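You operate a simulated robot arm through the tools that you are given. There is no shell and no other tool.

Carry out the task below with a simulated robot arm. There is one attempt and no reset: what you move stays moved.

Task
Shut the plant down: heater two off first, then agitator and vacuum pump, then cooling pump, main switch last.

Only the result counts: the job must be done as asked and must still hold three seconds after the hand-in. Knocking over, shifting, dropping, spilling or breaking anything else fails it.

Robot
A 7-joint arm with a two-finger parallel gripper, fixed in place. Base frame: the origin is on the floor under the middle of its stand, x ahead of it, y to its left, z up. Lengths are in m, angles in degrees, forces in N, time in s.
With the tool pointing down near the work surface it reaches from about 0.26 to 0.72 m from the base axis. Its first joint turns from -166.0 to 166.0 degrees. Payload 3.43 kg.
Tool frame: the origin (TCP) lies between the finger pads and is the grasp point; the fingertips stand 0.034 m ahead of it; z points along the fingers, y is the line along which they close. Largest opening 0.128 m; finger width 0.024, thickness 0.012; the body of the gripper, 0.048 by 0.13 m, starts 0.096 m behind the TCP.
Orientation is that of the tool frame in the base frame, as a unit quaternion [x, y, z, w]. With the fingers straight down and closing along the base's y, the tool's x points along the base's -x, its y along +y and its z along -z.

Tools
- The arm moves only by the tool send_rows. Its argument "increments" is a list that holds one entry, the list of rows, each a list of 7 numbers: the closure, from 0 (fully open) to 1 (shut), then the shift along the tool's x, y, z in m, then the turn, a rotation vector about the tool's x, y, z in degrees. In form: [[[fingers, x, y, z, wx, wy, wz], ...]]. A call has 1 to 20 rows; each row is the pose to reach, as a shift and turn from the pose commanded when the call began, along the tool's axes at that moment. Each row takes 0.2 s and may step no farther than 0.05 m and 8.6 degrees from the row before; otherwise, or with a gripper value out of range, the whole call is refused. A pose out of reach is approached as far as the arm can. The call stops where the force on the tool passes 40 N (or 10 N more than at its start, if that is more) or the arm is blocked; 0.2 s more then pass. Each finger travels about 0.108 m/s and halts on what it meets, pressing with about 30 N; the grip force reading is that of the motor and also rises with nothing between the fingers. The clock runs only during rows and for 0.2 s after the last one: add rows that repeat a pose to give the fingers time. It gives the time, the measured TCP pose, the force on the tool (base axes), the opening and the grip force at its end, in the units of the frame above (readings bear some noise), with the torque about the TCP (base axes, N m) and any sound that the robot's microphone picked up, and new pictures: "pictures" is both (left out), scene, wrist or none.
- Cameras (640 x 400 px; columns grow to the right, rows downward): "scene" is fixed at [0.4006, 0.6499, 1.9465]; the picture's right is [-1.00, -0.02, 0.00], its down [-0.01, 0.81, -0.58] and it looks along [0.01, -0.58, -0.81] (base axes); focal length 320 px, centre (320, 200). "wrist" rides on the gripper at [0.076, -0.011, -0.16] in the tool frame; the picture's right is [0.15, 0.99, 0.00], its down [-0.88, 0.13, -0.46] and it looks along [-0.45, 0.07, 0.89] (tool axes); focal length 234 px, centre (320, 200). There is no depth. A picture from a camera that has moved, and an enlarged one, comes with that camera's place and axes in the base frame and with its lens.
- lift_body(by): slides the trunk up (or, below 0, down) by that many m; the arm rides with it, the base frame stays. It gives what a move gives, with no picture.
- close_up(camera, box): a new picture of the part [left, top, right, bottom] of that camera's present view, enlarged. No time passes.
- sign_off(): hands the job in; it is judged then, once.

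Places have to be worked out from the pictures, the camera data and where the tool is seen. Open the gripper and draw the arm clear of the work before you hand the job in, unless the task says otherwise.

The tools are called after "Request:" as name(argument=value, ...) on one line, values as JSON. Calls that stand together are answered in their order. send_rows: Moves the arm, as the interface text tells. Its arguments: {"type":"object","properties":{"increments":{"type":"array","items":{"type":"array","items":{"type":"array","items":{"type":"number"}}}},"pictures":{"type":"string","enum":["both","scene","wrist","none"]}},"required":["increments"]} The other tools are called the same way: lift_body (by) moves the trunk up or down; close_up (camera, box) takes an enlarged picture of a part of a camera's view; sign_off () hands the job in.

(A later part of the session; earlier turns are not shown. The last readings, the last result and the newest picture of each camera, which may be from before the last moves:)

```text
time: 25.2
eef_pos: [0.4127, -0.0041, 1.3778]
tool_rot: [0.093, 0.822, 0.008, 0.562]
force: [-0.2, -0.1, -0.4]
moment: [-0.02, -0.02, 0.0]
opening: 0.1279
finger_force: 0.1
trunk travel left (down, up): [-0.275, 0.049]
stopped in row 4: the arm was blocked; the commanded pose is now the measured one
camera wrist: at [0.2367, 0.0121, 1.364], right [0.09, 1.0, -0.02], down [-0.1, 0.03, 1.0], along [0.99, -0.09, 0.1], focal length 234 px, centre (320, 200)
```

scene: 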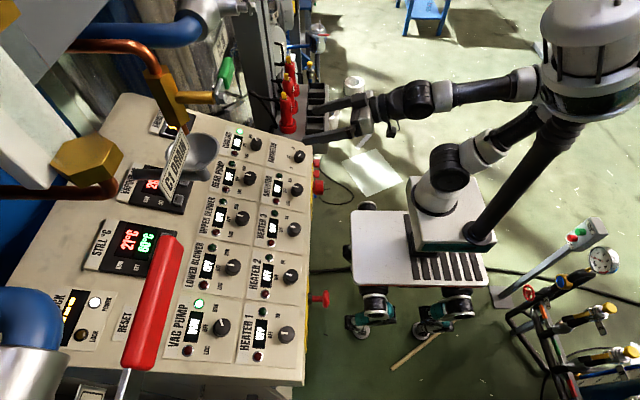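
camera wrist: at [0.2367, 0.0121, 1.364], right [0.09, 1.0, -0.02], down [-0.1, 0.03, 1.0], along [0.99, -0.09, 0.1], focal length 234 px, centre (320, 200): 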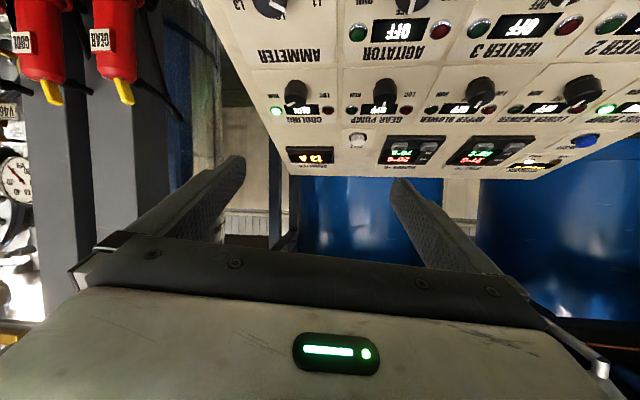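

The arm was blocked at about 68° tilt, with the elbow folded back near the mast, so horizontal this close in isn't reachable. The view still shows nothing hanging below about z=1.45 over the panel. I return to a comfortable pose further left, with the elbow away from the mast.

Request:
send_rows(increments=[[[0, 0.0015, 0.025, -0.0057, -0.63, 2.94, -1.68], [0, 0.003, 0.0507, -0.0113, -1.26, 5.88, -3.35], [0, 0.0045, 0.076, -0.017, -1.89, 8.8, -5.03], [0, 0.006, 0.1014, -0.0227, -2.5, 11.8, -6.7], [0, 0.0075, 0.1268, -0.0283, -3.14, 14.7, -8.4], [0, 0.0091, 0.1521, -0.034, -3.77, 17.65, -10.06], [0, 0.0091, 0.1521, -0.034, -3.77, 17.65, -10.06]]])

```text
time: 26.4
eef_pos: [0.3795, 0.0763, 1.2985]
tool_rot: [0.044, 0.924, -0.02, 0.379]
force: [0.6, 0.2, 0.3]
moment: [0.04, 0.02, 0.01]
opening: 0.1281
finger_force: 0.1
trunk travel left (down, up): [-0.275, 0.049]
stopped in row 5: the arm was blocked; the commanded pose is now the measured one
camera wrist: at [0.2118, 0.0824, 1.3586], right [-0.01, 0.99, -0.11], down [0.32, 0.1, 0.94], along [0.95, -0.03, -0.32], focal length 234 px, centre (320, 200)
```

scene: 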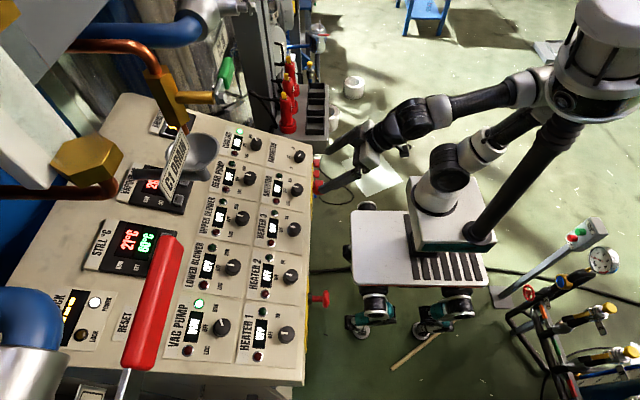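
wrist: 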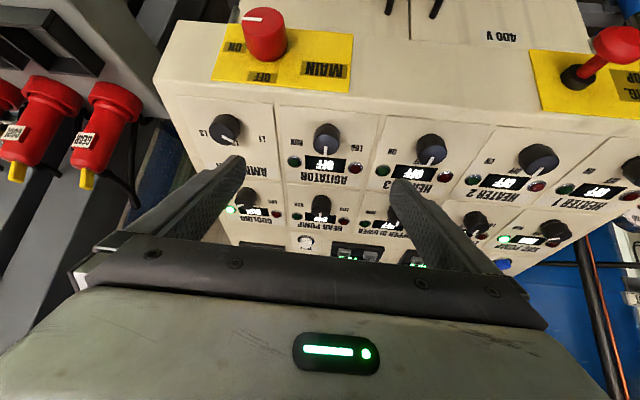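

The arm blocked again, and the object at the top right of the scene looks slightly different. I zoom in to see whether the elbow is touching it.

Request:
close_up(camera="scene", box=[380, 0, 640, 260])

```text
1.54 times, centred on (510, 130) of scene
camera zoom: at [0.4006, 0.6499, 1.9465], right [-1.0, -0.02, 0.0], down [-0.01, 0.81, -0.58], along [0.01, -0.58, -0.81], focal length 492 px, centre (28, 308)
```

zoom: 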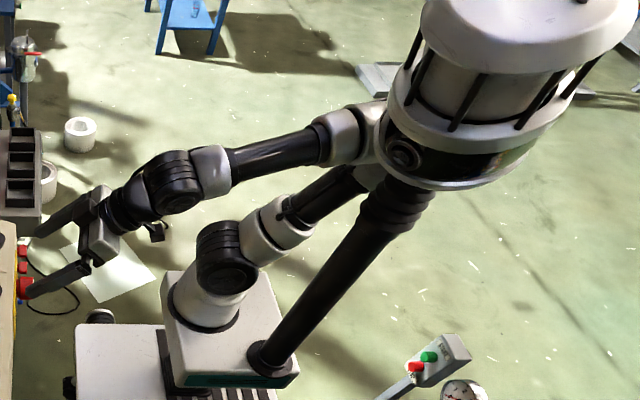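

The elbow is right beside the head on the robot's own mast, which is what blocks it. I move the tool forward and up and return to the 21° tilt, which draws the elbow away from the mast.

Request:
send_rows(increments=[[[0, -0.017, 0.004, -0.0006, -0.64, 4.7, -0.9], [0, -0.034, 0.008, -0.0012, -1.3, 9.4, -1.8], [0, -0.051, 0.012, -0.0018, -1.9, 14.1, -2.7], [0, -0.068, 0.016, -0.0024, -2.6, 18.9, -3.7], [0, -0.0848, 0.0195, -0.0029, -3.2, 23.6, -4.57], [0, -0.0848, 0.0195, -0.0029, -3.2, 23.6, -4.57]]])

Request:
close_up(camera="scene", box=[380, 0, 640, 260])

```text
time: 27.8
eef_pos: [0.4405, 0.0921, 1.3626]
tool_rot: [-0.001, 0.983, -0.001, 0.185]
force: [-0.8, 0.0, 0.4]
moment: [0.02, -0.01, 0.0]
opening: 0.1282
finger_force: 0.1
trunk travel left (down, up): [-0.275, 0.049]
camera wrist: at [0.312, 0.0826, 1.4836], right [-0.14, 0.99, -0.05], down [0.65, 0.13, 0.74], along [0.74, 0.07, -0.67], focal length 234 px, centre (320, 200)
```

scene: 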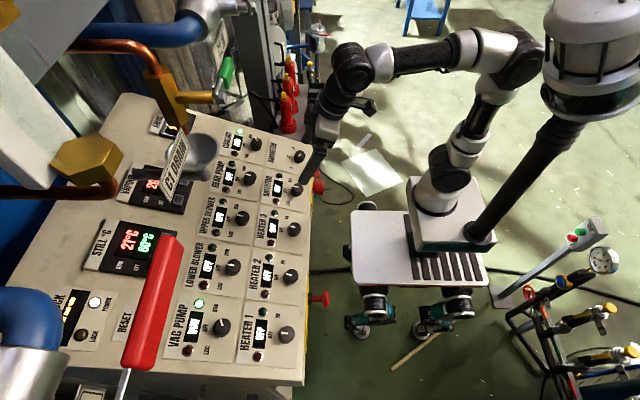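
wrist: 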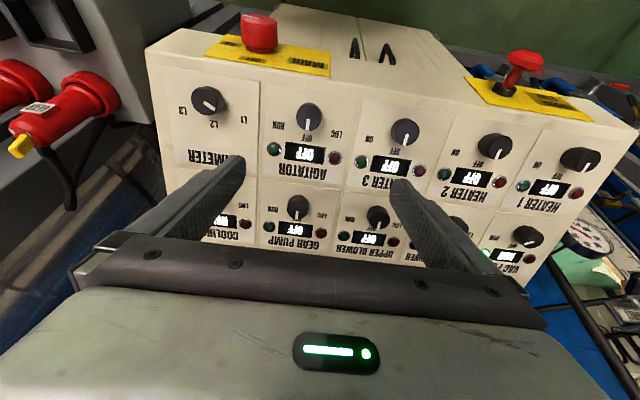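

```text
1.54 times, centred on (510, 130) of scene
camera zoom: at [0.4006, 0.6499, 1.9465], right [-1.0, -0.02, 0.0], down [-0.01, 0.81, -0.58], along [0.01, -0.58, -0.81], focal length 492 px, centre (28, 308)
```

zoom: 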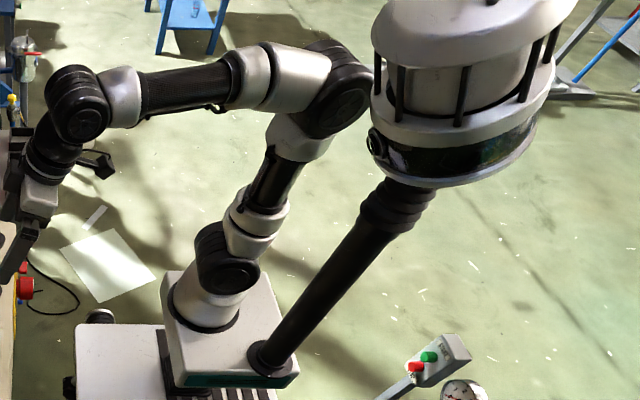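

The elbow is clear again and the head has returned to where it was, so it is part of the robot. To find the red lever and funnel I turn the tool toward +y and nearly horizontal, staying further out so the elbow isn't folded.

Request:
send_rows(increments=[[[0, -0.002, 0.015, -0.001, -4, -4.4, -3.3], [0, -0.004, 0.03, -0.002, -8, -8.8, -6.6], [0, -0.006, 0.045, -0.002, -12.1, -13.2, -9.9], [0, -0.008, 0.06, -0.003, -16.1, -17.7, -13.2], [0, -0.01, 0.074, -0.004, -20.1, -22.1, -16.5], [0, -0.0125, 0.089, -0.005, -24.1, -26.5, -19.8], [0, -0.015, 0.104, -0.0055, -28.2, -30.9, -23.1], [0, -0.017, 0.119, -0.006, -32.2, -35.3, -26.4], [0, -0.019, 0.134, -0.007, -36.2, -39.7, -29.7], [0, -0.021, 0.148, -0.008, -40.2, -44.2, -33], [0, -0.023, 0.163, -0.009, -44.3, -48.6, -36.3], [0, -0.0251, 0.178, -0.0095, -48.3, -53, -39.6], [0, -0.0251, 0.178, -0.0095, -48.3, -53, -39.6]]])

```text
time: 30.6
eef_pos: [0.4612, 0.2718, 1.3836]
tool_rot: [-0.384, 0.663, 0.321, 0.556]
force: [-0.4, 0.5, -0.1]
moment: [0.02, 0.01, 0.03]
opening: 0.128
finger_force: 0.0
trunk travel left (down, up): [-0.275, 0.049]
camera wrist: at [0.3857, 0.1187, 1.3355], right [-0.87, 0.47, -0.14], down [-0.26, -0.19, 0.95], along [0.42, 0.86, 0.29], focal length 234 px, centre (320, 200)
```

scene: 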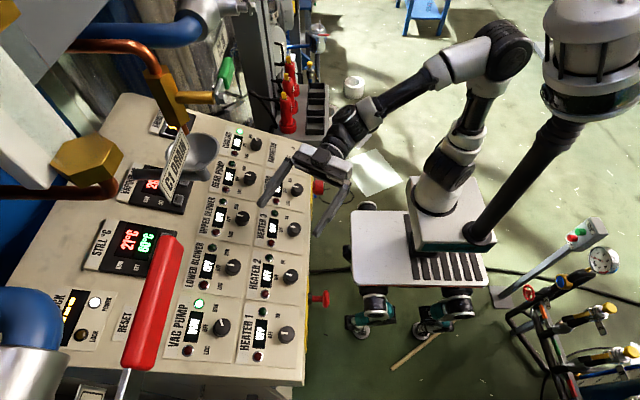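
wrist: 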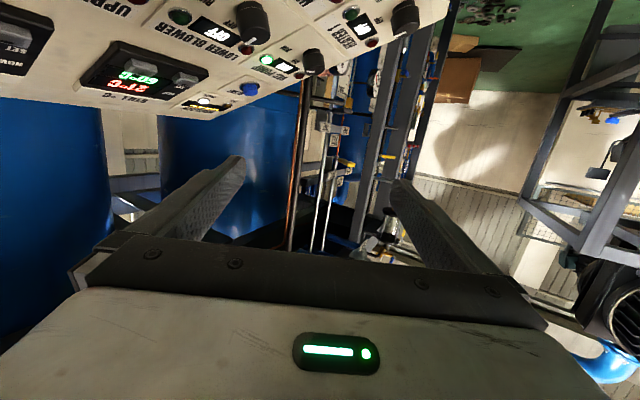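

The pose was reached, and nothing red or funnel-like shows up to about z≈1.58, so they hang higher than that. I pitch the tool up another 20° to see higher.

Request:
send_rows(increments=[[[0, 0, 0, 0, 0, -6, 0], [0, 0, 0, 0, 0, -12, 0], [0, 0, 0, 0, 0, -18, 0], [0, 0, 0, 0, 0, -22, 0], [0, 0, 0, 0, 0, -22, 0]]])

```text
time: 31.8
eef_pos: [0.4608, 0.2716, 1.3815]
tool_rot: [-0.316, 0.544, 0.389, 0.672]
force: [0.0, 0.4, -0.2]
moment: [0.01, -0.01, 0.0]
opening: 0.1281
finger_force: 0.1
trunk travel left (down, up): [-0.275, 0.049]
camera wrist: at [0.4004, 0.1442, 1.2743], right [-0.84, 0.52, -0.14], down [-0.43, -0.48, 0.77], along [0.33, 0.71, 0.63], focal length 234 px, centre (320, 200)
```

scene: 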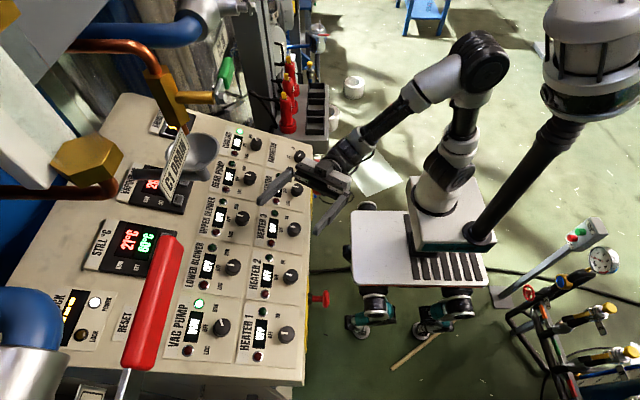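
wrist: 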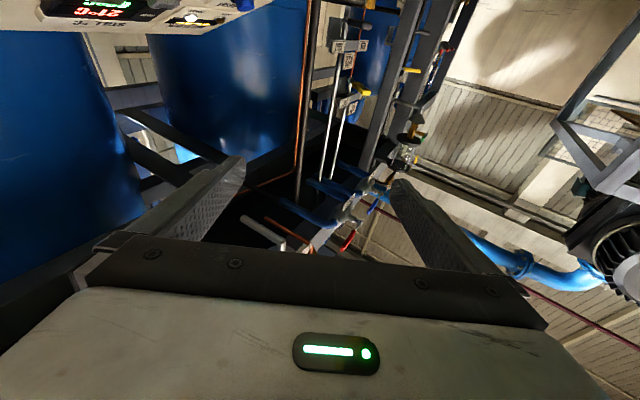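

Combining this view with the scene view puts the red lever at about (0.50, 0.59, 1.76), well above the wrist heights I'll use. The vacuum pump at about (0.608, 0.482, 1.245) is therefore clear. I move to a 0.10 m standoff there with +30° pre-roll and half-closed fingers.

Request:
send_rows(increments=[[[0.2, 0.0052, 0.0011, 0.016, 5.5, 4.1, 3.85], [0.45, 0.0104, 0.0023, 0.0319, 10.9, 8.2, 7.7], [0.45, 0.0156, 0.0034, 0.0479, 16.4, 12.3, 11.55], [0.45, 0.0207, 0.0046, 0.0638, 21.9, 16.4, 15.4], [0.45, 0.0259, 0.0057, 0.0798, 27.4, 20.5, 19.25], [0.45, 0.0311, 0.0069, 0.0957, 32.8, 24.6, 23.1], [0.45, 0.0363, 0.008, 0.1117, 38.3, 28.75, 26.95], [0.45, 0.0415, 0.0091, 0.1277, 43.8, 32.9, 30.8], [0.45, 0.0467, 0.0103, 0.1436, 49.2, 37, 34.65], [0.45, 0.0519, 0.0114, 0.1596, 54.7, 41.1, 38.5], [0.45, 0.057, 0.0126, 0.1755, 60.2, 45.2, 42.35], [0.45, 0.0622, 0.0137, 0.1915, 65.7, 49.3, 46.2], [0.45, 0.0674, 0.0149, 0.2074, 71.1, 53.4, 50.05], [0.45, 0.0726, 0.016, 0.2234, 76.6, 57.5, 53.9], [0.45, 0.0726, 0.016, 0.2234, 76.6, 57.5, 53.9]]])

```text
time: 33.6
eef_pos: [0.4606, 0.428, 1.4401]
tool_rot: [-0.022, 0.843, 0.327, 0.427]
force: [0.5, -1.2, -0.1]
moment: [0.0, 0.04, 0.04]
opening: 0.0707
finger_force: 0.0
out of reach, approached as far as the arm can: row 5, 6
trunk travel left (down, up): [-0.275, 0.049]
stopped in row 9: the arm was blocked; the commanded pose is now the measured one
camera wrist: at [0.303, 0.3461, 1.4447], right [-0.4, 0.81, 0.42], down [0.2, -0.37, 0.91], along [0.89, 0.45, -0.01], focal length 234 px, centre (320, 200)
```

scene: 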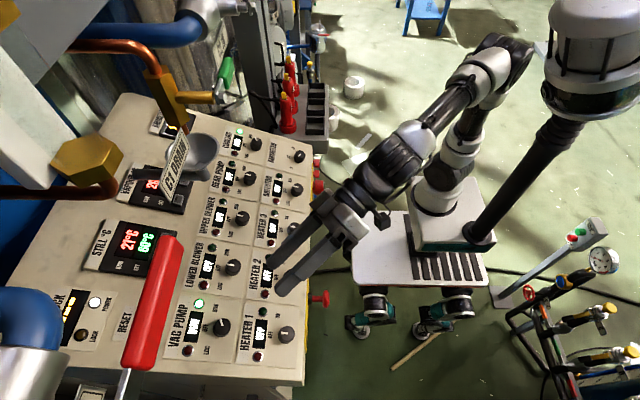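
wrist: 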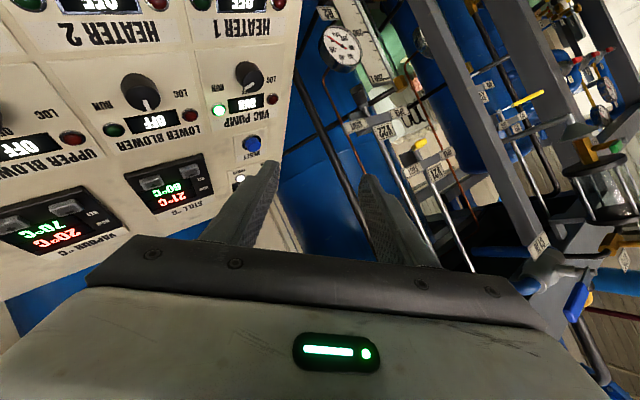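

The arm hit an awkward configuration partway and stopped in free space with no contact force. From here I first square the tool to the plain 21° tilt near Heater 1, then extend to the vacuum pump.

Request:
send_rows(increments=[[[0.45, 0.0054, -0.0058, 0.004, 4.8, 3.9, -0.56], [0.45, 0.0109, -0.0117, 0.008, 9.6, 7.9, -1.1], [0.45, 0.0163, -0.0175, 0.012, 14.4, 11.8, -1.7], [0.45, 0.0218, -0.0233, 0.016, 19.2, 15.7, -2.2], [0.45, 0.0272, -0.0291, 0.02, 24.1, 19.7, -2.8], [0.45, 0.0326, -0.035, 0.024, 28.9, 23.6, -3.4], [0.45, 0.0381, -0.0408, 0.028, 33.7, 27.6, -3.9], [0.45, 0.0435, -0.0466, 0.0316, 38.5, 31.5, -4.5], [0.45, 0.0435, -0.0466, 0.0316, 38.5, 31.5, -4.5]]])

```text
time: 35.8
eef_pos: [0.4091, 0.3371, 1.3962]
tool_rot: [0.016, 0.961, 0.085, 0.262]
force: [0.6, -0.5, 0.0]
moment: [0.01, 0.01, 0.03]
opening: 0.0707
finger_force: 0.1
out of reach, approached as far as the arm can: row 1, 2, 3, 4, 5, 6, 7, 8, 9
trunk travel left (down, up): [-0.275, 0.049]
stopped in row 9: the arm was blocked; the commanded pose is now the measured one
camera wrist: at [0.2628, 0.3073, 1.4909], right [-0.14, 0.99, 0.1], down [0.53, -0.01, 0.85], along [0.84, 0.17, -0.52], focal length 234 px, centre (320, 200)
```

scene: 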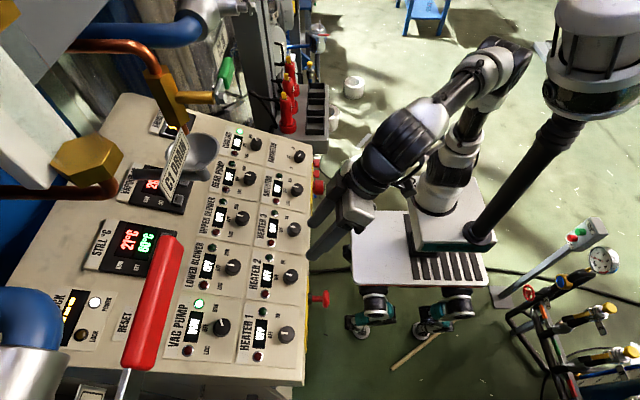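
wrist: 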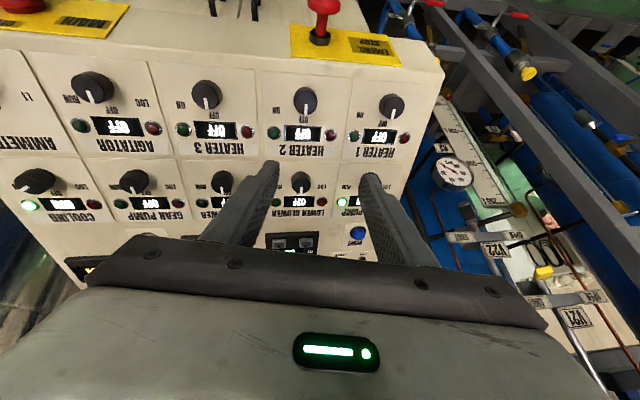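

The arm is near a joint limit in this posture, though nothing is in contact. I head back to the Heater 2 standoff pose, which it reached comfortably before, to restore a good configuration.

Request:
send_rows(increments=[[[0.45, 0.0053, -0.0002, 0.0197, 1.85, 1.9, -0.7], [0.45, 0.0106, -0.0003, 0.0394, 3.7, 3.8, -1.4], [0.45, 0.0159, -0.0005, 0.0591, 5.6, 5.7, -2.1], [0.45, 0.0212, -0.0006, 0.0788, 7.4, 7.6, -2.9], [0.45, 0.0265, -0.0008, 0.0985, 9.27, 9.47, -3.58], [0.45, 0.0265, -0.0008, 0.0985, 9.27, 9.47, -3.58]]])

```text
time: 37.2
eef_pos: [0.3658, 0.3124, 1.3188]
tool_rot: [0.004, 0.98, 0.02, 0.2]
force: [0.0, 0.2, -0.2]
moment: [-0.04, 0.01, 0.0]
opening: 0.0705
finger_force: 0.0
out of reach, approached as far as the arm can: row 1, 2, 3, 4, 5, 6
trunk travel left (down, up): [-0.275, 0.049]
camera wrist: at [0.2333, 0.2974, 1.4353], right [-0.14, 0.99, -0.02], down [0.63, 0.1, 0.77], along [0.76, 0.09, -0.64], focal length 234 px, centre (320, 200)
```

scene: 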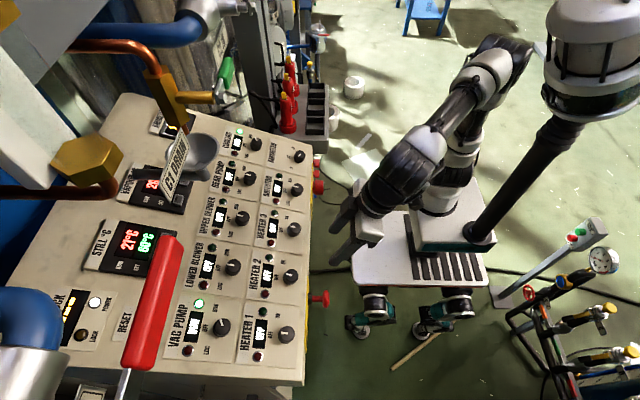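
wrist: 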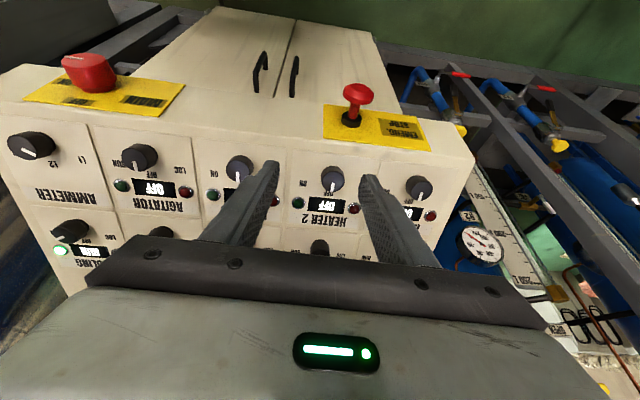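

The arm still can't extend in this posture, so I move toward the agitator-side pose it held easily before, to unwind the joints.

Request:
send_rows(increments=[[[0.45, 0, -0.0275, -0.0025, 0.3, 0.3, -0.1], [0.45, 0, -0.055, -0.005, 0.6, 0.5, -0.2], [0.45, 0, -0.0825, -0.0075, 0.8, 0.8, -0.3], [0.45, 0, -0.11, -0.01, 1.1, 1.0, -0.4], [0.45, -0.02, -0.1375, -0.0125, 1.4, 1.3, -0.5], [0.45, -0.04, -0.165, -0.015, 1.6, 1.6, -0.6], [0.45, -0.06, -0.1925, -0.0175, 1.9, 1.8, -0.7], [0.45, -0.0889, -0.22, -0.0198, 2.18, 2.07, -0.86], [0.45, -0.0889, -0.22, -0.0198, 2.18, 2.07, -0.86]]])

```text
time: 39.2
eef_pos: [0.4401, 0.0932, 1.3624]
tool_rot: [-0.005, 0.983, -0.005, 0.181]
force: [-0.2, 0.2, 0.4]
moment: [-0.01, 0.0, 0.0]
opening: 0.0701
finger_force: 0.2
trunk travel left (down, up): [-0.275, 0.049]
camera wrist: at [0.3119, 0.0834, 1.4849], right [-0.14, 0.99, -0.06], down [0.66, 0.14, 0.74], along [0.74, 0.06, -0.67], focal length 234 px, centre (320, 200)
```

scene: 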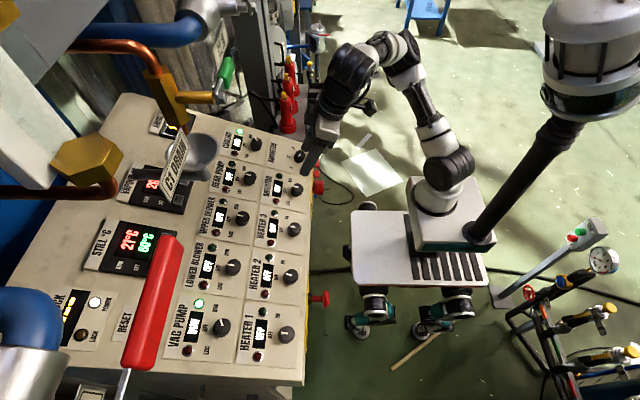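
wrist: 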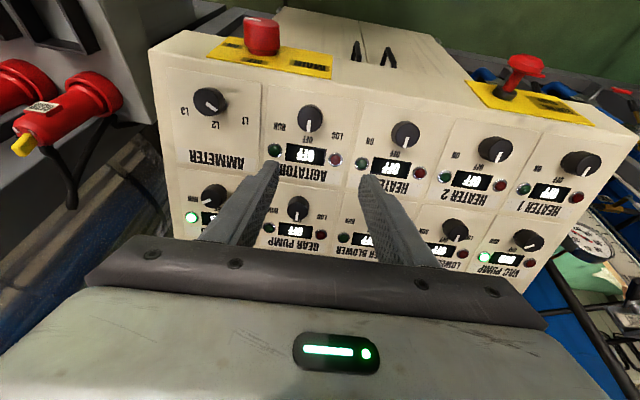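

The pose was reached exactly and the elbow is now in a forward configuration away from the mast. I move along +y at this tilt toward the Heater 2 column and check that it stays reachable.

Request:
send_rows(increments=[[[0.45, 0, 0.03, 0.01, 0, 0, 0], [0.45, 0, 0.06, 0.02, 0, 0, 0], [0.45, 0, 0.09, 0.03, 0, 0, 0], [0.45, 0, 0.12, 0.03, 0, 0, 0], [0.45, 0, 0.15, 0.03, 0, 0, 0], [0.45, 0, 0.18, 0.03, 0, 0, 0], [0.45, 0, 0.21, 0.03, 0, 0, 0], [0.45, 0, 0.24, 0.03, 0, 0, 0], [0.45, 0, 0.26, 0.03, 0, 0, 0], [0.45, 0, 0.26, 0.03, 0, 0, 0]]])

```text
time: 41.4
eef_pos: [0.4496, 0.353, 1.3309]
tool_rot: [-0.004, 0.983, -0.005, 0.181]
force: [0.3, -0.3, -0.4]
moment: [-0.01, 0.01, -0.03]
opening: 0.0704
finger_force: 0.1
trunk travel left (down, up): [-0.275, 0.049]
camera wrist: at [0.3231, 0.3422, 1.4523], right [-0.14, 0.99, -0.06], down [0.66, 0.14, 0.74], along [0.74, 0.06, -0.67], focal length 234 px, centre (320, 200)
```

scene: 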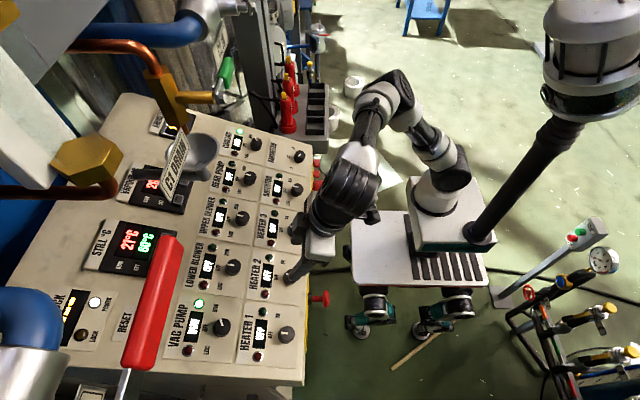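
wrist: 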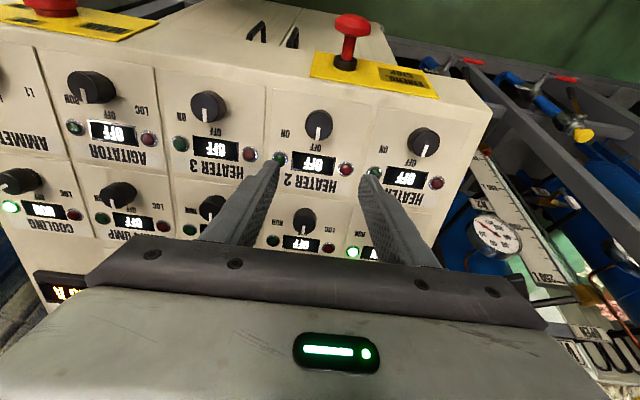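

That worked. Now I extend to the vacuum pump standoff at about (0.564, 0.482, 1.358).

Request:
send_rows(increments=[[[0.45, -0.0145, 0.016, 0.002, 0, 0, 0], [0.45, -0.029, 0.032, 0.004, 0, 0, 0], [0.45, -0.0435, 0.048, 0.006, 0, 0, 0], [0.45, -0.058, 0.0645, 0.008, 0, 0, 0], [0.45, -0.0725, 0.081, 0.01, 0, 0, 0], [0.45, -0.087, 0.097, 0.012, 0, 0, 0], [0.45, -0.1015, 0.113, 0.014, 0, 0, 0], [0.45, -0.116, 0.129, 0.0158, 0, 0, 0], [0.45, -0.116, 0.129, 0.0158, 0, 0, 0]]])

```text
time: 43.4
eef_pos: [0.5336, 0.4446, 1.3339]
tool_rot: [-0.004, 0.983, -0.004, 0.182]
force: [0.2, 0.4, 0.3]
moment: [0.02, 0.0, -0.01]
opening: 0.0705
finger_force: 0.0
out of reach, approached as far as the arm can: row 6, 7, 8, 9
trunk travel left (down, up): [-0.275, 0.049]
camera wrist: at [0.4074, 0.4348, 1.4555], right [-0.14, 0.99, -0.06], down [0.66, 0.14, 0.74], along [0.74, 0.06, -0.67], focal length 234 px, centre (320, 200)
```

scene: 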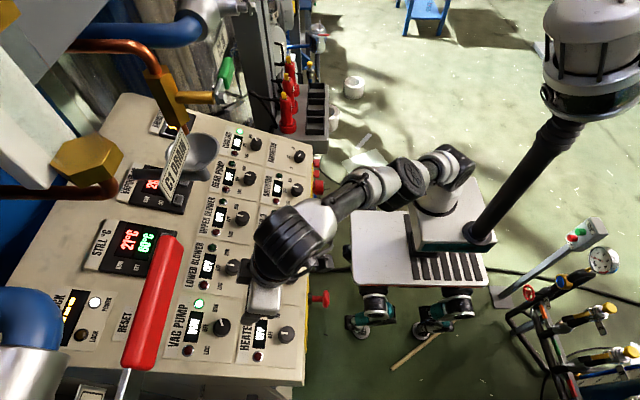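
wrist: 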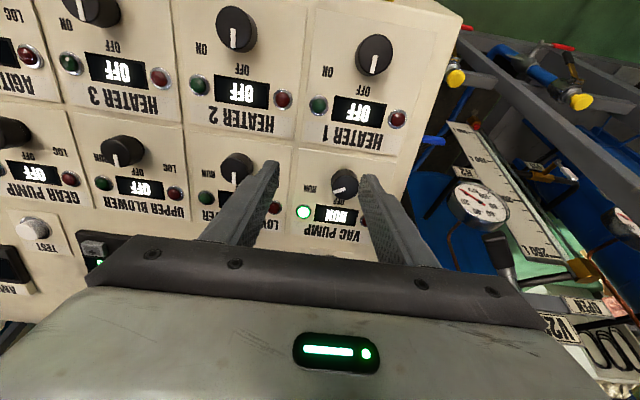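

The arm is fully stretched here, short of the vacuum pump standoff. I draw back and down a little, raise the trunk, and then use a steeper, more outward tilt to gain reach.

Request:
send_rows(increments=[[[0.45, 0.02, -0.0164, 0.0067, 0, 0, 0], [0.45, 0.04, -0.0328, 0.0133, 0, 0, 0], [0.45, 0.06, -0.0492, 0.02, 0, 0, 0], [0.45, 0.08, -0.0656, 0.0267, 0, 0, 0], [0.45, 0.1025, -0.082, 0.0333, 0, 0, 0], [0.45, 0.1025, -0.082, 0.0333, 0, 0, 0]]], pictures="none")

Request:
lift_body(by=0.048)

```text
time: 44.8
eef_pos: [0.4485, 0.3574, 1.2655]
tool_rot: [-0.004, 0.983, -0.005, 0.181]
force: [0.1, -1.1, -0.3]
moment: [-0.02, -0.01, 0.01]
opening: 0.0705
finger_force: 0.1
trunk travel left (down, up): [-0.275, 0.049]
```

```text
time: 45.7
eef_pos: [0.4494, 0.3558, 1.3142]
tool_rot: [-0.005, 0.983, -0.005, 0.181]
force: [1.0, 0.2, 0.0]
moment: [-0.01, -0.01, -0.01]
opening: 0.0704
finger_force: 0.1
trunk travel left (down, up): [-0.323, 0.001]
```

The trunk is at its upper limit (TCP z=1.314). I move to a standoff over the vacuum pump with 39° tilt, which is 18° steeper than the panel normal, so the wrist stays closer to the base.

Request:
send_rows(increments=[[[0.45, -0.0144, 0.0158, 0.0041, -0.06, -2.25, 0.07], [0.45, -0.0289, 0.0316, 0.0083, -0.12, -4.5, 0.15], [0.45, -0.0433, 0.0473, 0.0124, -0.18, -6.75, 0.22], [0.45, -0.0578, 0.0631, 0.0165, -0.25, -9, 0.3], [0.45, -0.0722, 0.0789, 0.0206, -0.31, -11.25, 0.37], [0.45, -0.0866, 0.0947, 0.0248, -0.38, -13.5, 0.45], [0.45, -0.1011, 0.1104, 0.0289, -0.44, -15.75, 0.52], [0.45, -0.1155, 0.1262, 0.033, -0.5, -18, 0.6], [0.45, -0.1155, 0.1262, 0.033, -0.5, -18, 0.6]]])

Request:
close_up(camera="wrist", box=[250, 110, 410, 210])

```text
time: 47.7
eef_pos: [0.5664, 0.4845, 1.3217]
tool_rot: [-0.001, 0.943, 0.002, 0.333]
force: [0.1, -0.5, 0.5]
moment: [0.02, 0.0, 0.01]
opening: 0.0707
finger_force: 0.0
trunk travel left (down, up): [-0.323, 0.001]
camera wrist: at [0.4074, 0.4732, 1.398], right [-0.12, 0.99, -0.09], down [0.4, 0.13, 0.91], along [0.91, 0.07, -0.41], focal length 234 px, centre (320, 200)
```

scene: 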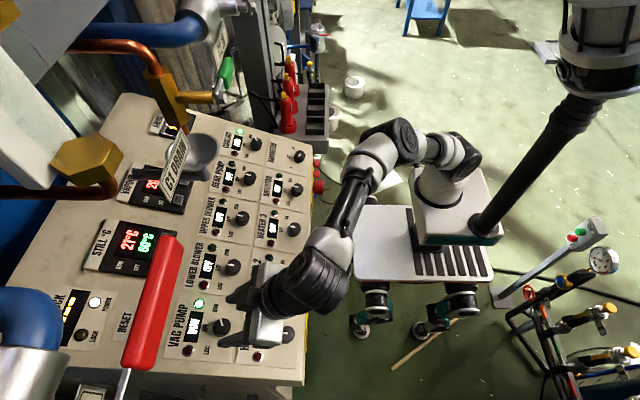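
wrist: 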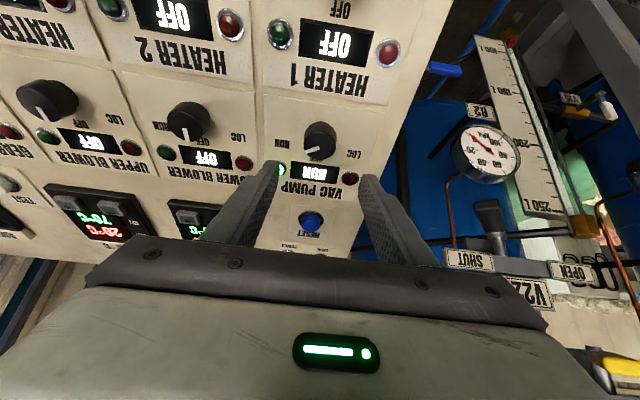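

```text
4.00 times, centred on (330, 160) of wrist
camera zoom: at [0.4074, 0.4732, 1.398], right [-0.12, 0.99, -0.09], down [0.4, 0.13, 0.91], along [0.91, 0.07, -0.41], focal length 937 px, centre (280, 360)
```

zoom: 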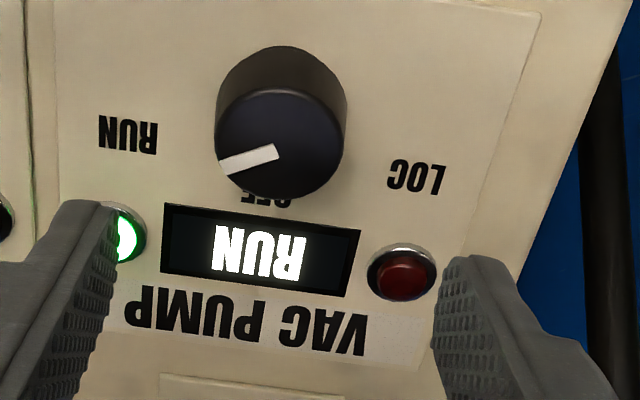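

The arm reached this pose easily, and the knob lies at about (0.6085, 0.483, 1.245), in line with the panel plane. I go down onto it along the panel normal and grip. I will then turn about the panel normal rather than the tool axis, since the tool is tilted.

Request:
send_rows(increments=[[[0.45, 0.0042, -0.0003, 0.0165, 0, 0, 0], [0.45, 0.0085, -0.0006, 0.033, 0, 0, 0], [0.45, 0.0127, -0.0009, 0.0495, 0, 0, 0], [0.45, 0.0153, -0.001, 0.06, 0, 0, 0], [0.45, 0.0166, -0.0011, 0.065, 0, 0, 0], [0.45, 0.0166, -0.0011, 0.065, 0, 0, 0]]])

Request:
close_up(camera="wrist", box=[240, 110, 400, 210])

```text
time: 49.1
eef_pos: [0.5949, 0.4811, 1.2618]
tool_rot: [0.0, 0.943, 0.0, 0.333]
force: [-0.5, 1.3, 0.6]
moment: [0.01, -0.01, 0.02]
opening: 0.0705
finger_force: 0.1
trunk travel left (down, up): [-0.323, 0.001]
camera wrist: at [0.4358, 0.4703, 1.3377], right [-0.12, 0.99, -0.09], down [0.4, 0.13, 0.91], along [0.91, 0.07, -0.41], focal length 234 px, centre (320, 200)
```

scene: 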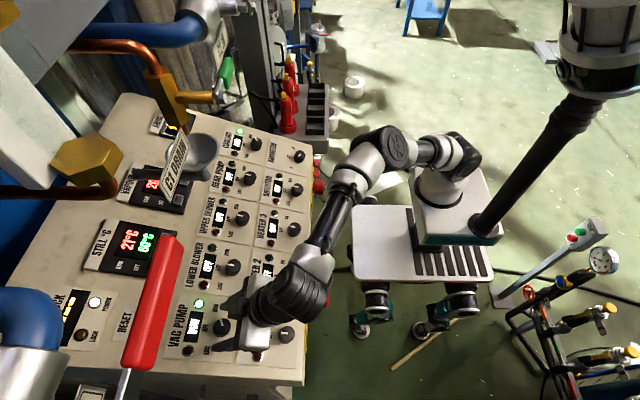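
wrist: 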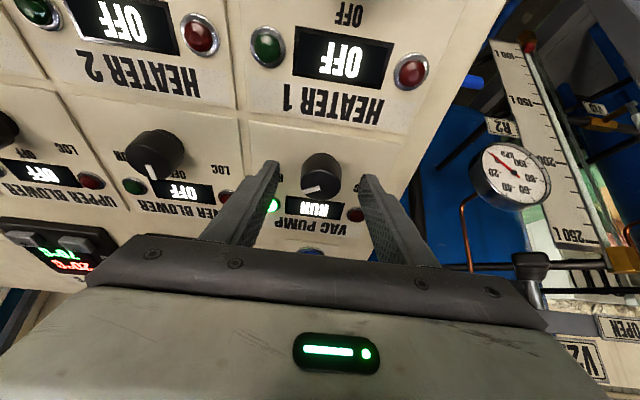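

```text
4.00 times, centred on (320, 160) of wrist
camera zoom: at [0.4358, 0.4703, 1.3377], right [-0.12, 0.99, -0.09], down [0.4, 0.13, 0.91], along [0.91, 0.07, -0.41], focal length 937 px, centre (320, 360)
```

zoom: 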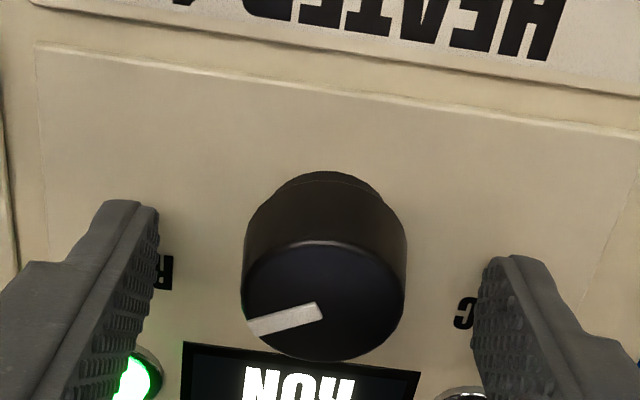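

The fingers straddle the knob evenly with no contact. The knob appears about 4 mm further down-slope than planned, so I shift a few millimetres that way and close.

Request:
send_rows(increments=[[[0.45, 0.003, 0.0008, -0.001, 0, 0, 0], [0.45, 0.003, 0.0008, -0.001, 0, 0, 0], [0.6, 0.003, 0.0008, -0.001, 0, 0, 0], [0.8, 0.003, 0.0008, -0.001, 0, 0, 0], [0.8, 0.003, 0.0008, -0.001, 0, 0, 0], [0.8, 0.003, 0.0008, -0.001, 0, 0, 0]]])

Request:
close_up(camera="wrist", box=[240, 130, 400, 230])

```text
time: 50.5
eef_pos: [0.5924, 0.4818, 1.2617]
tool_rot: [0.001, 0.943, 0.0, 0.332]
force: [-0.5, -5.0, -0.6]
moment: [-0.19, -0.04, -0.12]
opening: 0.0341
finger_force: 45.1
trunk travel left (down, up): [-0.323, 0.001]
camera wrist: at [0.4329, 0.471, 1.3373], right [-0.11, 0.99, -0.09], down [0.4, 0.13, 0.91], along [0.91, 0.07, -0.41], focal length 234 px, centre (320, 200)
```

scene: 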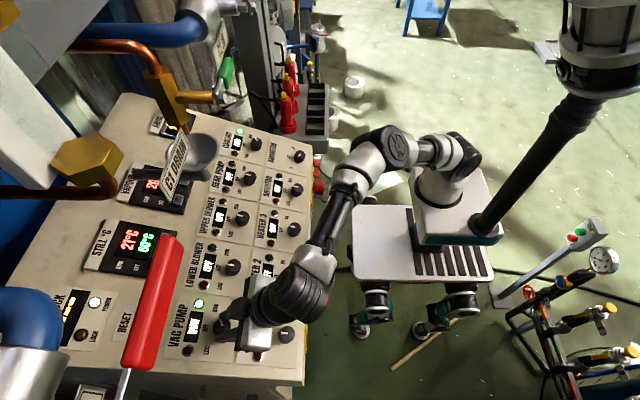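
wrist: 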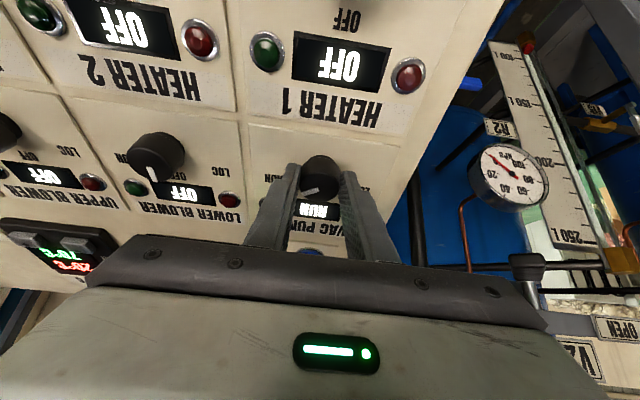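

```text
4.00 times, centred on (320, 180) of wrist
camera zoom: at [0.4329, 0.471, 1.3373], right [-0.11, 0.99, -0.09], down [0.4, 0.13, 0.91], along [0.91, 0.07, -0.41], focal length 937 px, centre (320, 280)
```

zoom: 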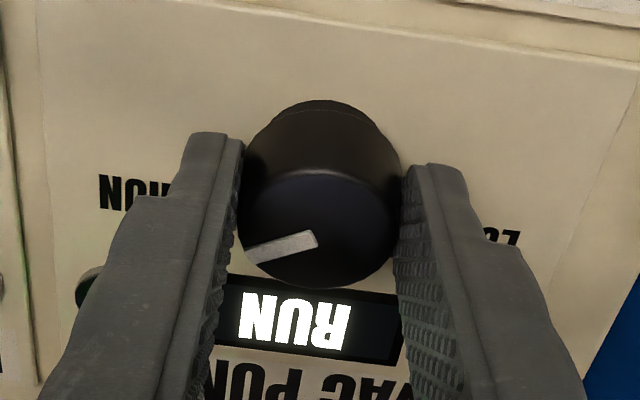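

The grip is good with little side load. I turn -60° about the panel normal, pivoting on the knob axis.

Request:
send_rows(increments=[[[0.8, 0, -0.0007, 0, -1.8, 0, -5.72], [0.8, -0.0001, -0.0014, 0, -3.6, 0, -11.45], [0.8, -0.0003, -0.002, 0.0001, -5.4, 0, -17.17], [0.8, -0.0005, -0.0026, 0.0002, -7.2, 0, -22.9], [0.8, -0.0008, -0.0033, 0.0003, -9, 0, -28.6], [0.8, -0.0012, -0.0038, 0.0004, -10.8, 0, -34.3], [0.8, -0.0016, -0.0043, 0.0005, -12.6, 0, -40.1], [0.8, -0.002, -0.0048, 0.0006, -14.4, 0, -45.8], [0.8, -0.0025, -0.0052, 0.0008, -16.2, 0, -51.5], [0.8, -0.003, -0.0056, 0.001, -18, 0, -57.2], [0.8, -0.003, -0.0056, 0.001, -18, 0, -57.2], [0.8, -0.003, -0.0056, 0.001, -18, 0, -57.2]]])

Request:
close_up(camera="wrist", box=[220, 120, 420, 245])

```text
time: 53.1
eef_pos: [0.5964, 0.4749, 1.2636]
tool_rot: [-0.499, 0.817, -0.017, 0.288]
force: [-7.9, -21.4, -1.6]
moment: [-0.95, 0.33, -0.44]
opening: 0.0339
finger_force: 45.1
trunk travel left (down, up): [-0.323, 0.001]
camera wrist: at [0.5021, 0.3655, 1.3645], right [-0.85, 0.37, -0.38], down [-0.03, 0.67, 0.74], along [0.53, 0.64, -0.56], focal length 234 px, centre (320, 200)
```

scene: 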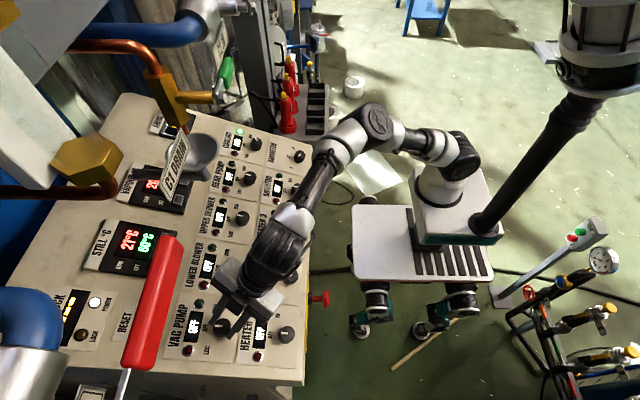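
wrist: 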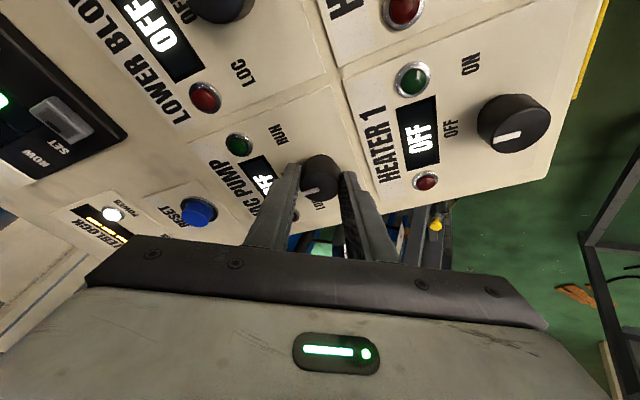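

```text
3.20 times, centred on (320, 182) of wrist
camera zoom: at [0.5021, 0.3655, 1.3645], right [-0.85, 0.37, -0.38], down [-0.03, 0.67, 0.74], along [0.53, 0.64, -0.56], focal length 749 px, centre (320, 256)
```

zoom: 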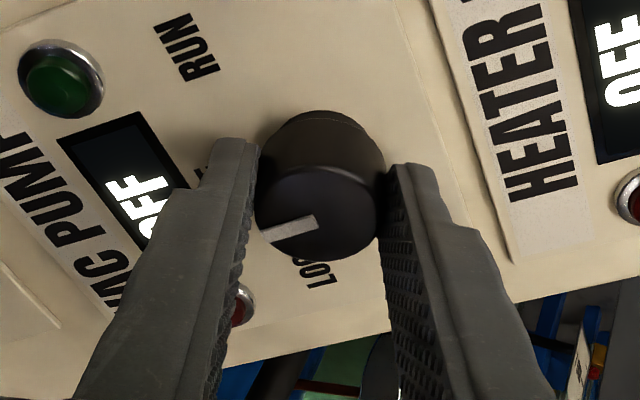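

The vacuum pump display reads OFF and its green lamp is dark. I release and back straight off along the panel normal.

Request:
send_rows(increments=[[[0.45, 0, 0, 0, 0, 0, 0], [0.45, 0, 0, 0, 0, 0, 0], [0.45, 0, 0, 0, 0, 0, 0], [0.45, -0.006, 0, -0.019, 0, 0, 0], [0.45, -0.015, 0, -0.0475, 0, 0, 0], [0.45, -0.024, 0, -0.076, 0, 0, 0], [0.45, -0.024, 0, -0.076, 0, 0, 0]]])

Request:
close_up(camera="scene", box=[140, 110, 330, 380])

Request:
close_up(camera="wrist", box=[180, 90, 420, 240])

```text
time: 54.7
eef_pos: [0.5698, 0.4764, 1.3364]
tool_rot: [-0.499, 0.817, -0.015, 0.289]
force: [0.2, 0.2, -0.2]
moment: [0.04, 0.01, -0.01]
opening: 0.0705
finger_force: 0.2
trunk travel left (down, up): [-0.323, 0.001]
camera wrist: at [0.4748, 0.3668, 1.4382], right [-0.85, 0.37, -0.38], down [-0.03, 0.67, 0.74], along [0.53, 0.64, -0.56], focal length 234 px, centre (320, 200)
```

scene: 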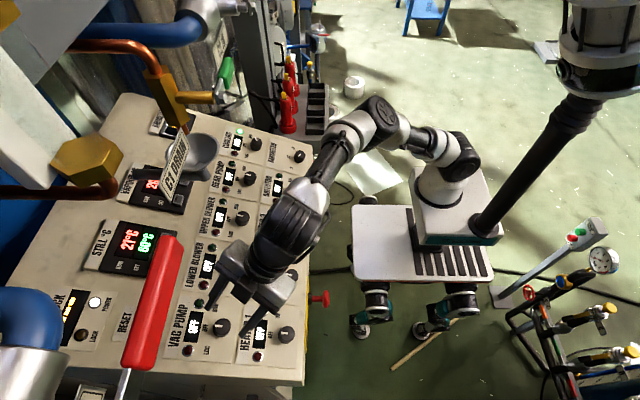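
wrist: 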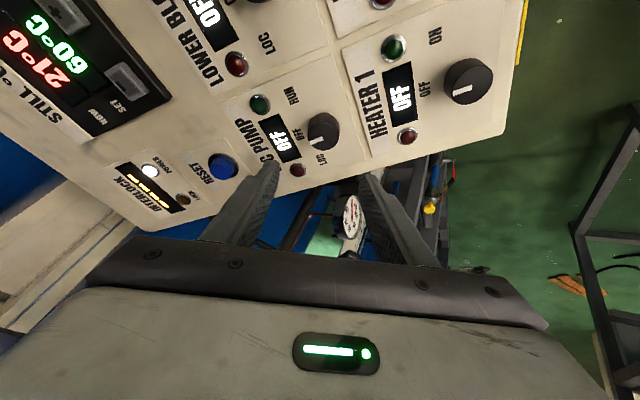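

```text
1.48 times, centred on (235, 245) of scene
camera zoom: at [0.4006, 0.6499, 1.9465], right [-1.0, -0.02, 0.0], down [-0.01, 0.81, -0.58], along [0.01, -0.58, -0.81], focal length 473 px, centre (446, 133)
```

zoom: 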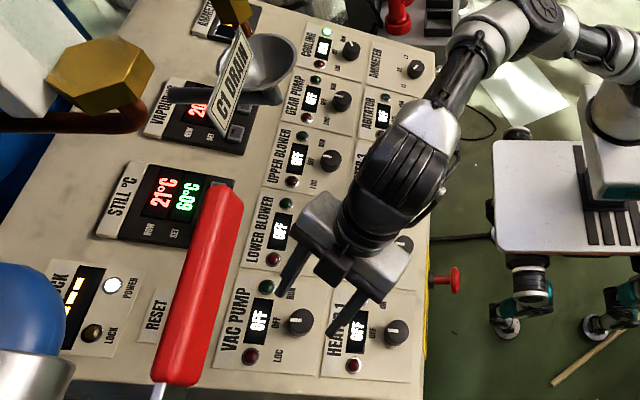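

```text
2.67 times, centred on (300, 165) of wrist
camera zoom: at [0.4748, 0.3668, 1.4382], right [-0.85, 0.37, -0.38], down [-0.03, 0.67, 0.74], along [0.53, 0.64, -0.56], focal length 624 px, centre (373, 293)
```

zoom: 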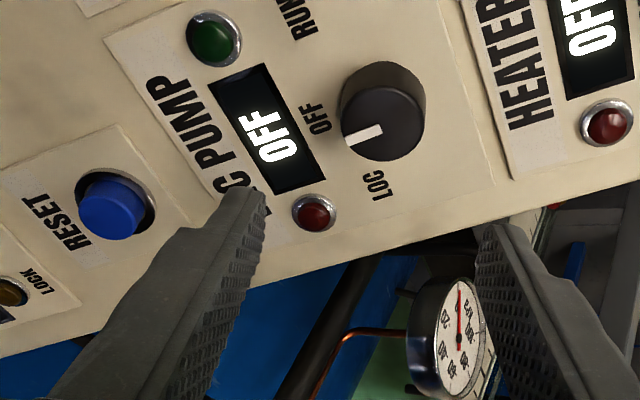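

The vacuum pump is confirmed OFF. I unroll the tool back about the panel normal while backing off toward the middle of the panel, on the way to the cooling pump.

Request:
send_rows(increments=[[[0.45, 0.0158, -0.005, -0.0104, 2.25, 0, 7.15], [0.45, 0.0315, -0.0101, -0.0207, 4.5, 0, 14.3], [0.45, 0.0473, -0.0151, -0.0311, 6.75, 0, 21.5], [0.45, 0.063, -0.0202, -0.0415, 9, 0, 28.6], [0.45, 0.0788, -0.0252, -0.0518, 11.25, 0, 35.8], [0.45, 0.0946, -0.0303, -0.0622, 13.5, 0, 42.9], [0.45, 0.1103, -0.0353, -0.0725, 15.75, 0, 50.1], [0.45, 0.1261, -0.0404, -0.0829, 18, 0, 57.2], [0.45, 0.1261, -0.0404, -0.0829, 18, 0, 57.2]]])

```text
time: 56.7
eef_pos: [0.5172, 0.3316, 1.3608]
tool_rot: [0.002, 0.943, 0.0, 0.333]
force: [-0.6, -0.4, 0.4]
moment: [0.01, 0.02, 0.01]
opening: 0.0704
finger_force: 0.0
trunk travel left (down, up): [-0.323, 0.001]
camera wrist: at [0.3583, 0.3211, 1.4373], right [-0.11, 0.99, -0.09], down [0.4, 0.13, 0.91], along [0.91, 0.07, -0.41], focal length 234 px, centre (320, 200)
```

scene: 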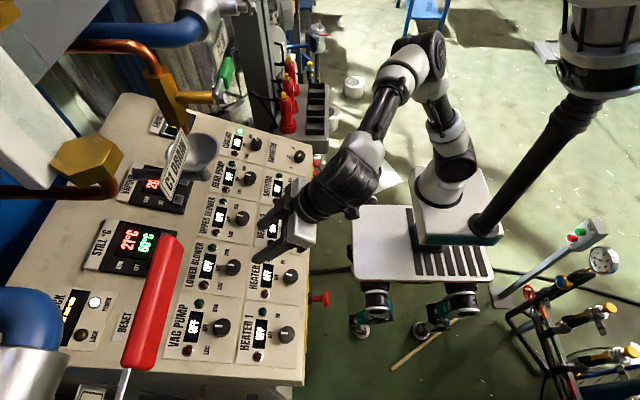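
wrist: 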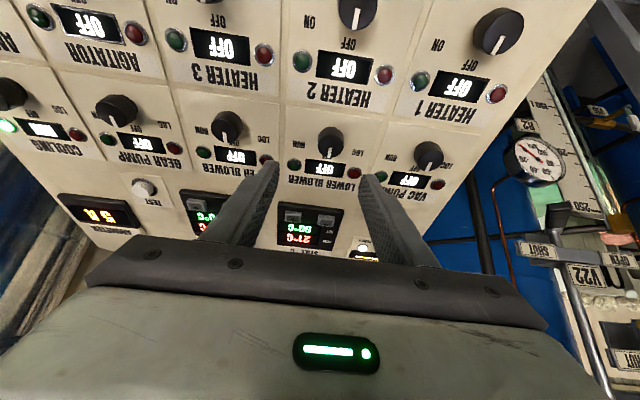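

Now I cross at standoff height to the cooling pump at about (0.605, -0.063, 1.247), returning to the panel-normal tilt with +30° pre-roll.

Request:
send_rows(increments=[[[0.45, -0.0026, -0.033, 0.003, 0.4, 1.5, 2.5], [0.45, -0.005, -0.066, 0.006, 0.8, 2.9, 5], [0.45, -0.0078, -0.0988, 0.0095, 1.2, 4.4, 7.4], [0.45, -0.0103, -0.132, 0.0126, 1.6, 5.9, 9.9], [0.45, -0.0129, -0.165, 0.0158, 2, 7.3, 12.4], [0.45, -0.0155, -0.1975, 0.019, 2.35, 8.8, 14.9], [0.45, -0.018, -0.23, 0.022, 2.75, 10.3, 17.3], [0.45, -0.0207, -0.263, 0.0253, 3.1, 11.7, 19.8], [0.45, -0.0233, -0.296, 0.0284, 3.5, 13.2, 22.3], [0.45, -0.0258, -0.329, 0.0316, 3.9, 14.7, 24.8], [0.45, -0.0284, -0.362, 0.0347, 4.3, 16.1, 27.3], [0.45, -0.031, -0.395, 0.0379, 4.71, 17.58, 29.74], [0.45, -0.031, -0.395, 0.0379, 4.71, 17.58, 29.74]]])

Request:
close_up(camera="wrist", box=[240, 100, 400, 200])

```text
time: 59.5
eef_pos: [0.5633, -0.0607, 1.3496]
tool_rot: [0.255, 0.95, 0.048, 0.174]
force: [1.3, -0.5, 0.1]
moment: [0.02, -0.02, 0.02]
opening: 0.0703
finger_force: 0.0
trunk travel left (down, up): [-0.323, 0.001]
camera wrist: at [0.4403, -0.0325, 1.4721], right [0.34, 0.93, 0.13], down [0.61, -0.33, 0.72], along [0.71, -0.17, -0.68], focal length 234 px, centre (320, 200)
```

scene: 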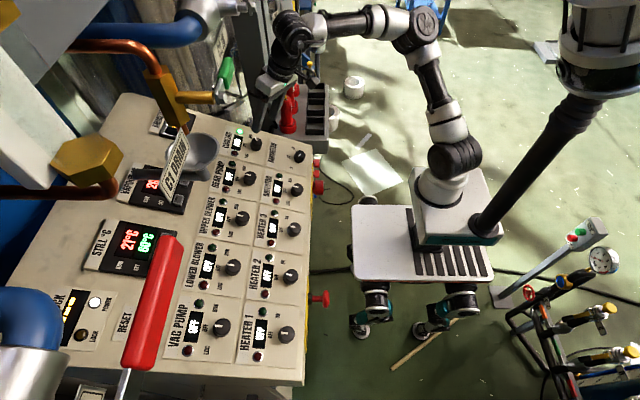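
wrist: 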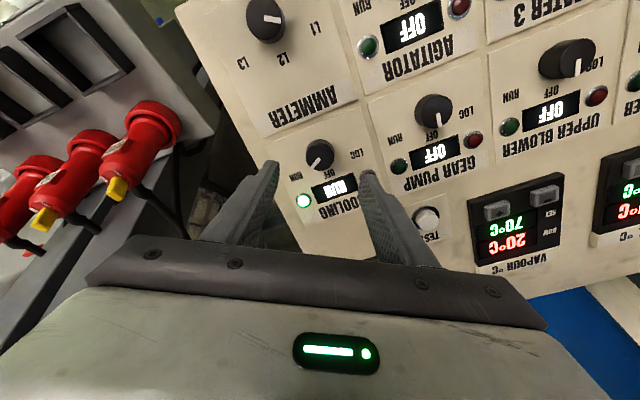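

```text
4.00 times, centred on (320, 150) of wrist
camera zoom: at [0.4403, -0.0325, 1.4721], right [0.34, 0.93, 0.13], down [0.61, -0.33, 0.72], along [0.71, -0.17, -0.68], focal length 937 px, centre (320, 400)
```

zoom: 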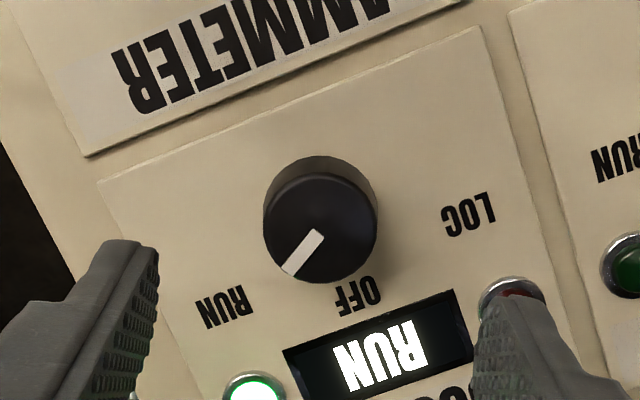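

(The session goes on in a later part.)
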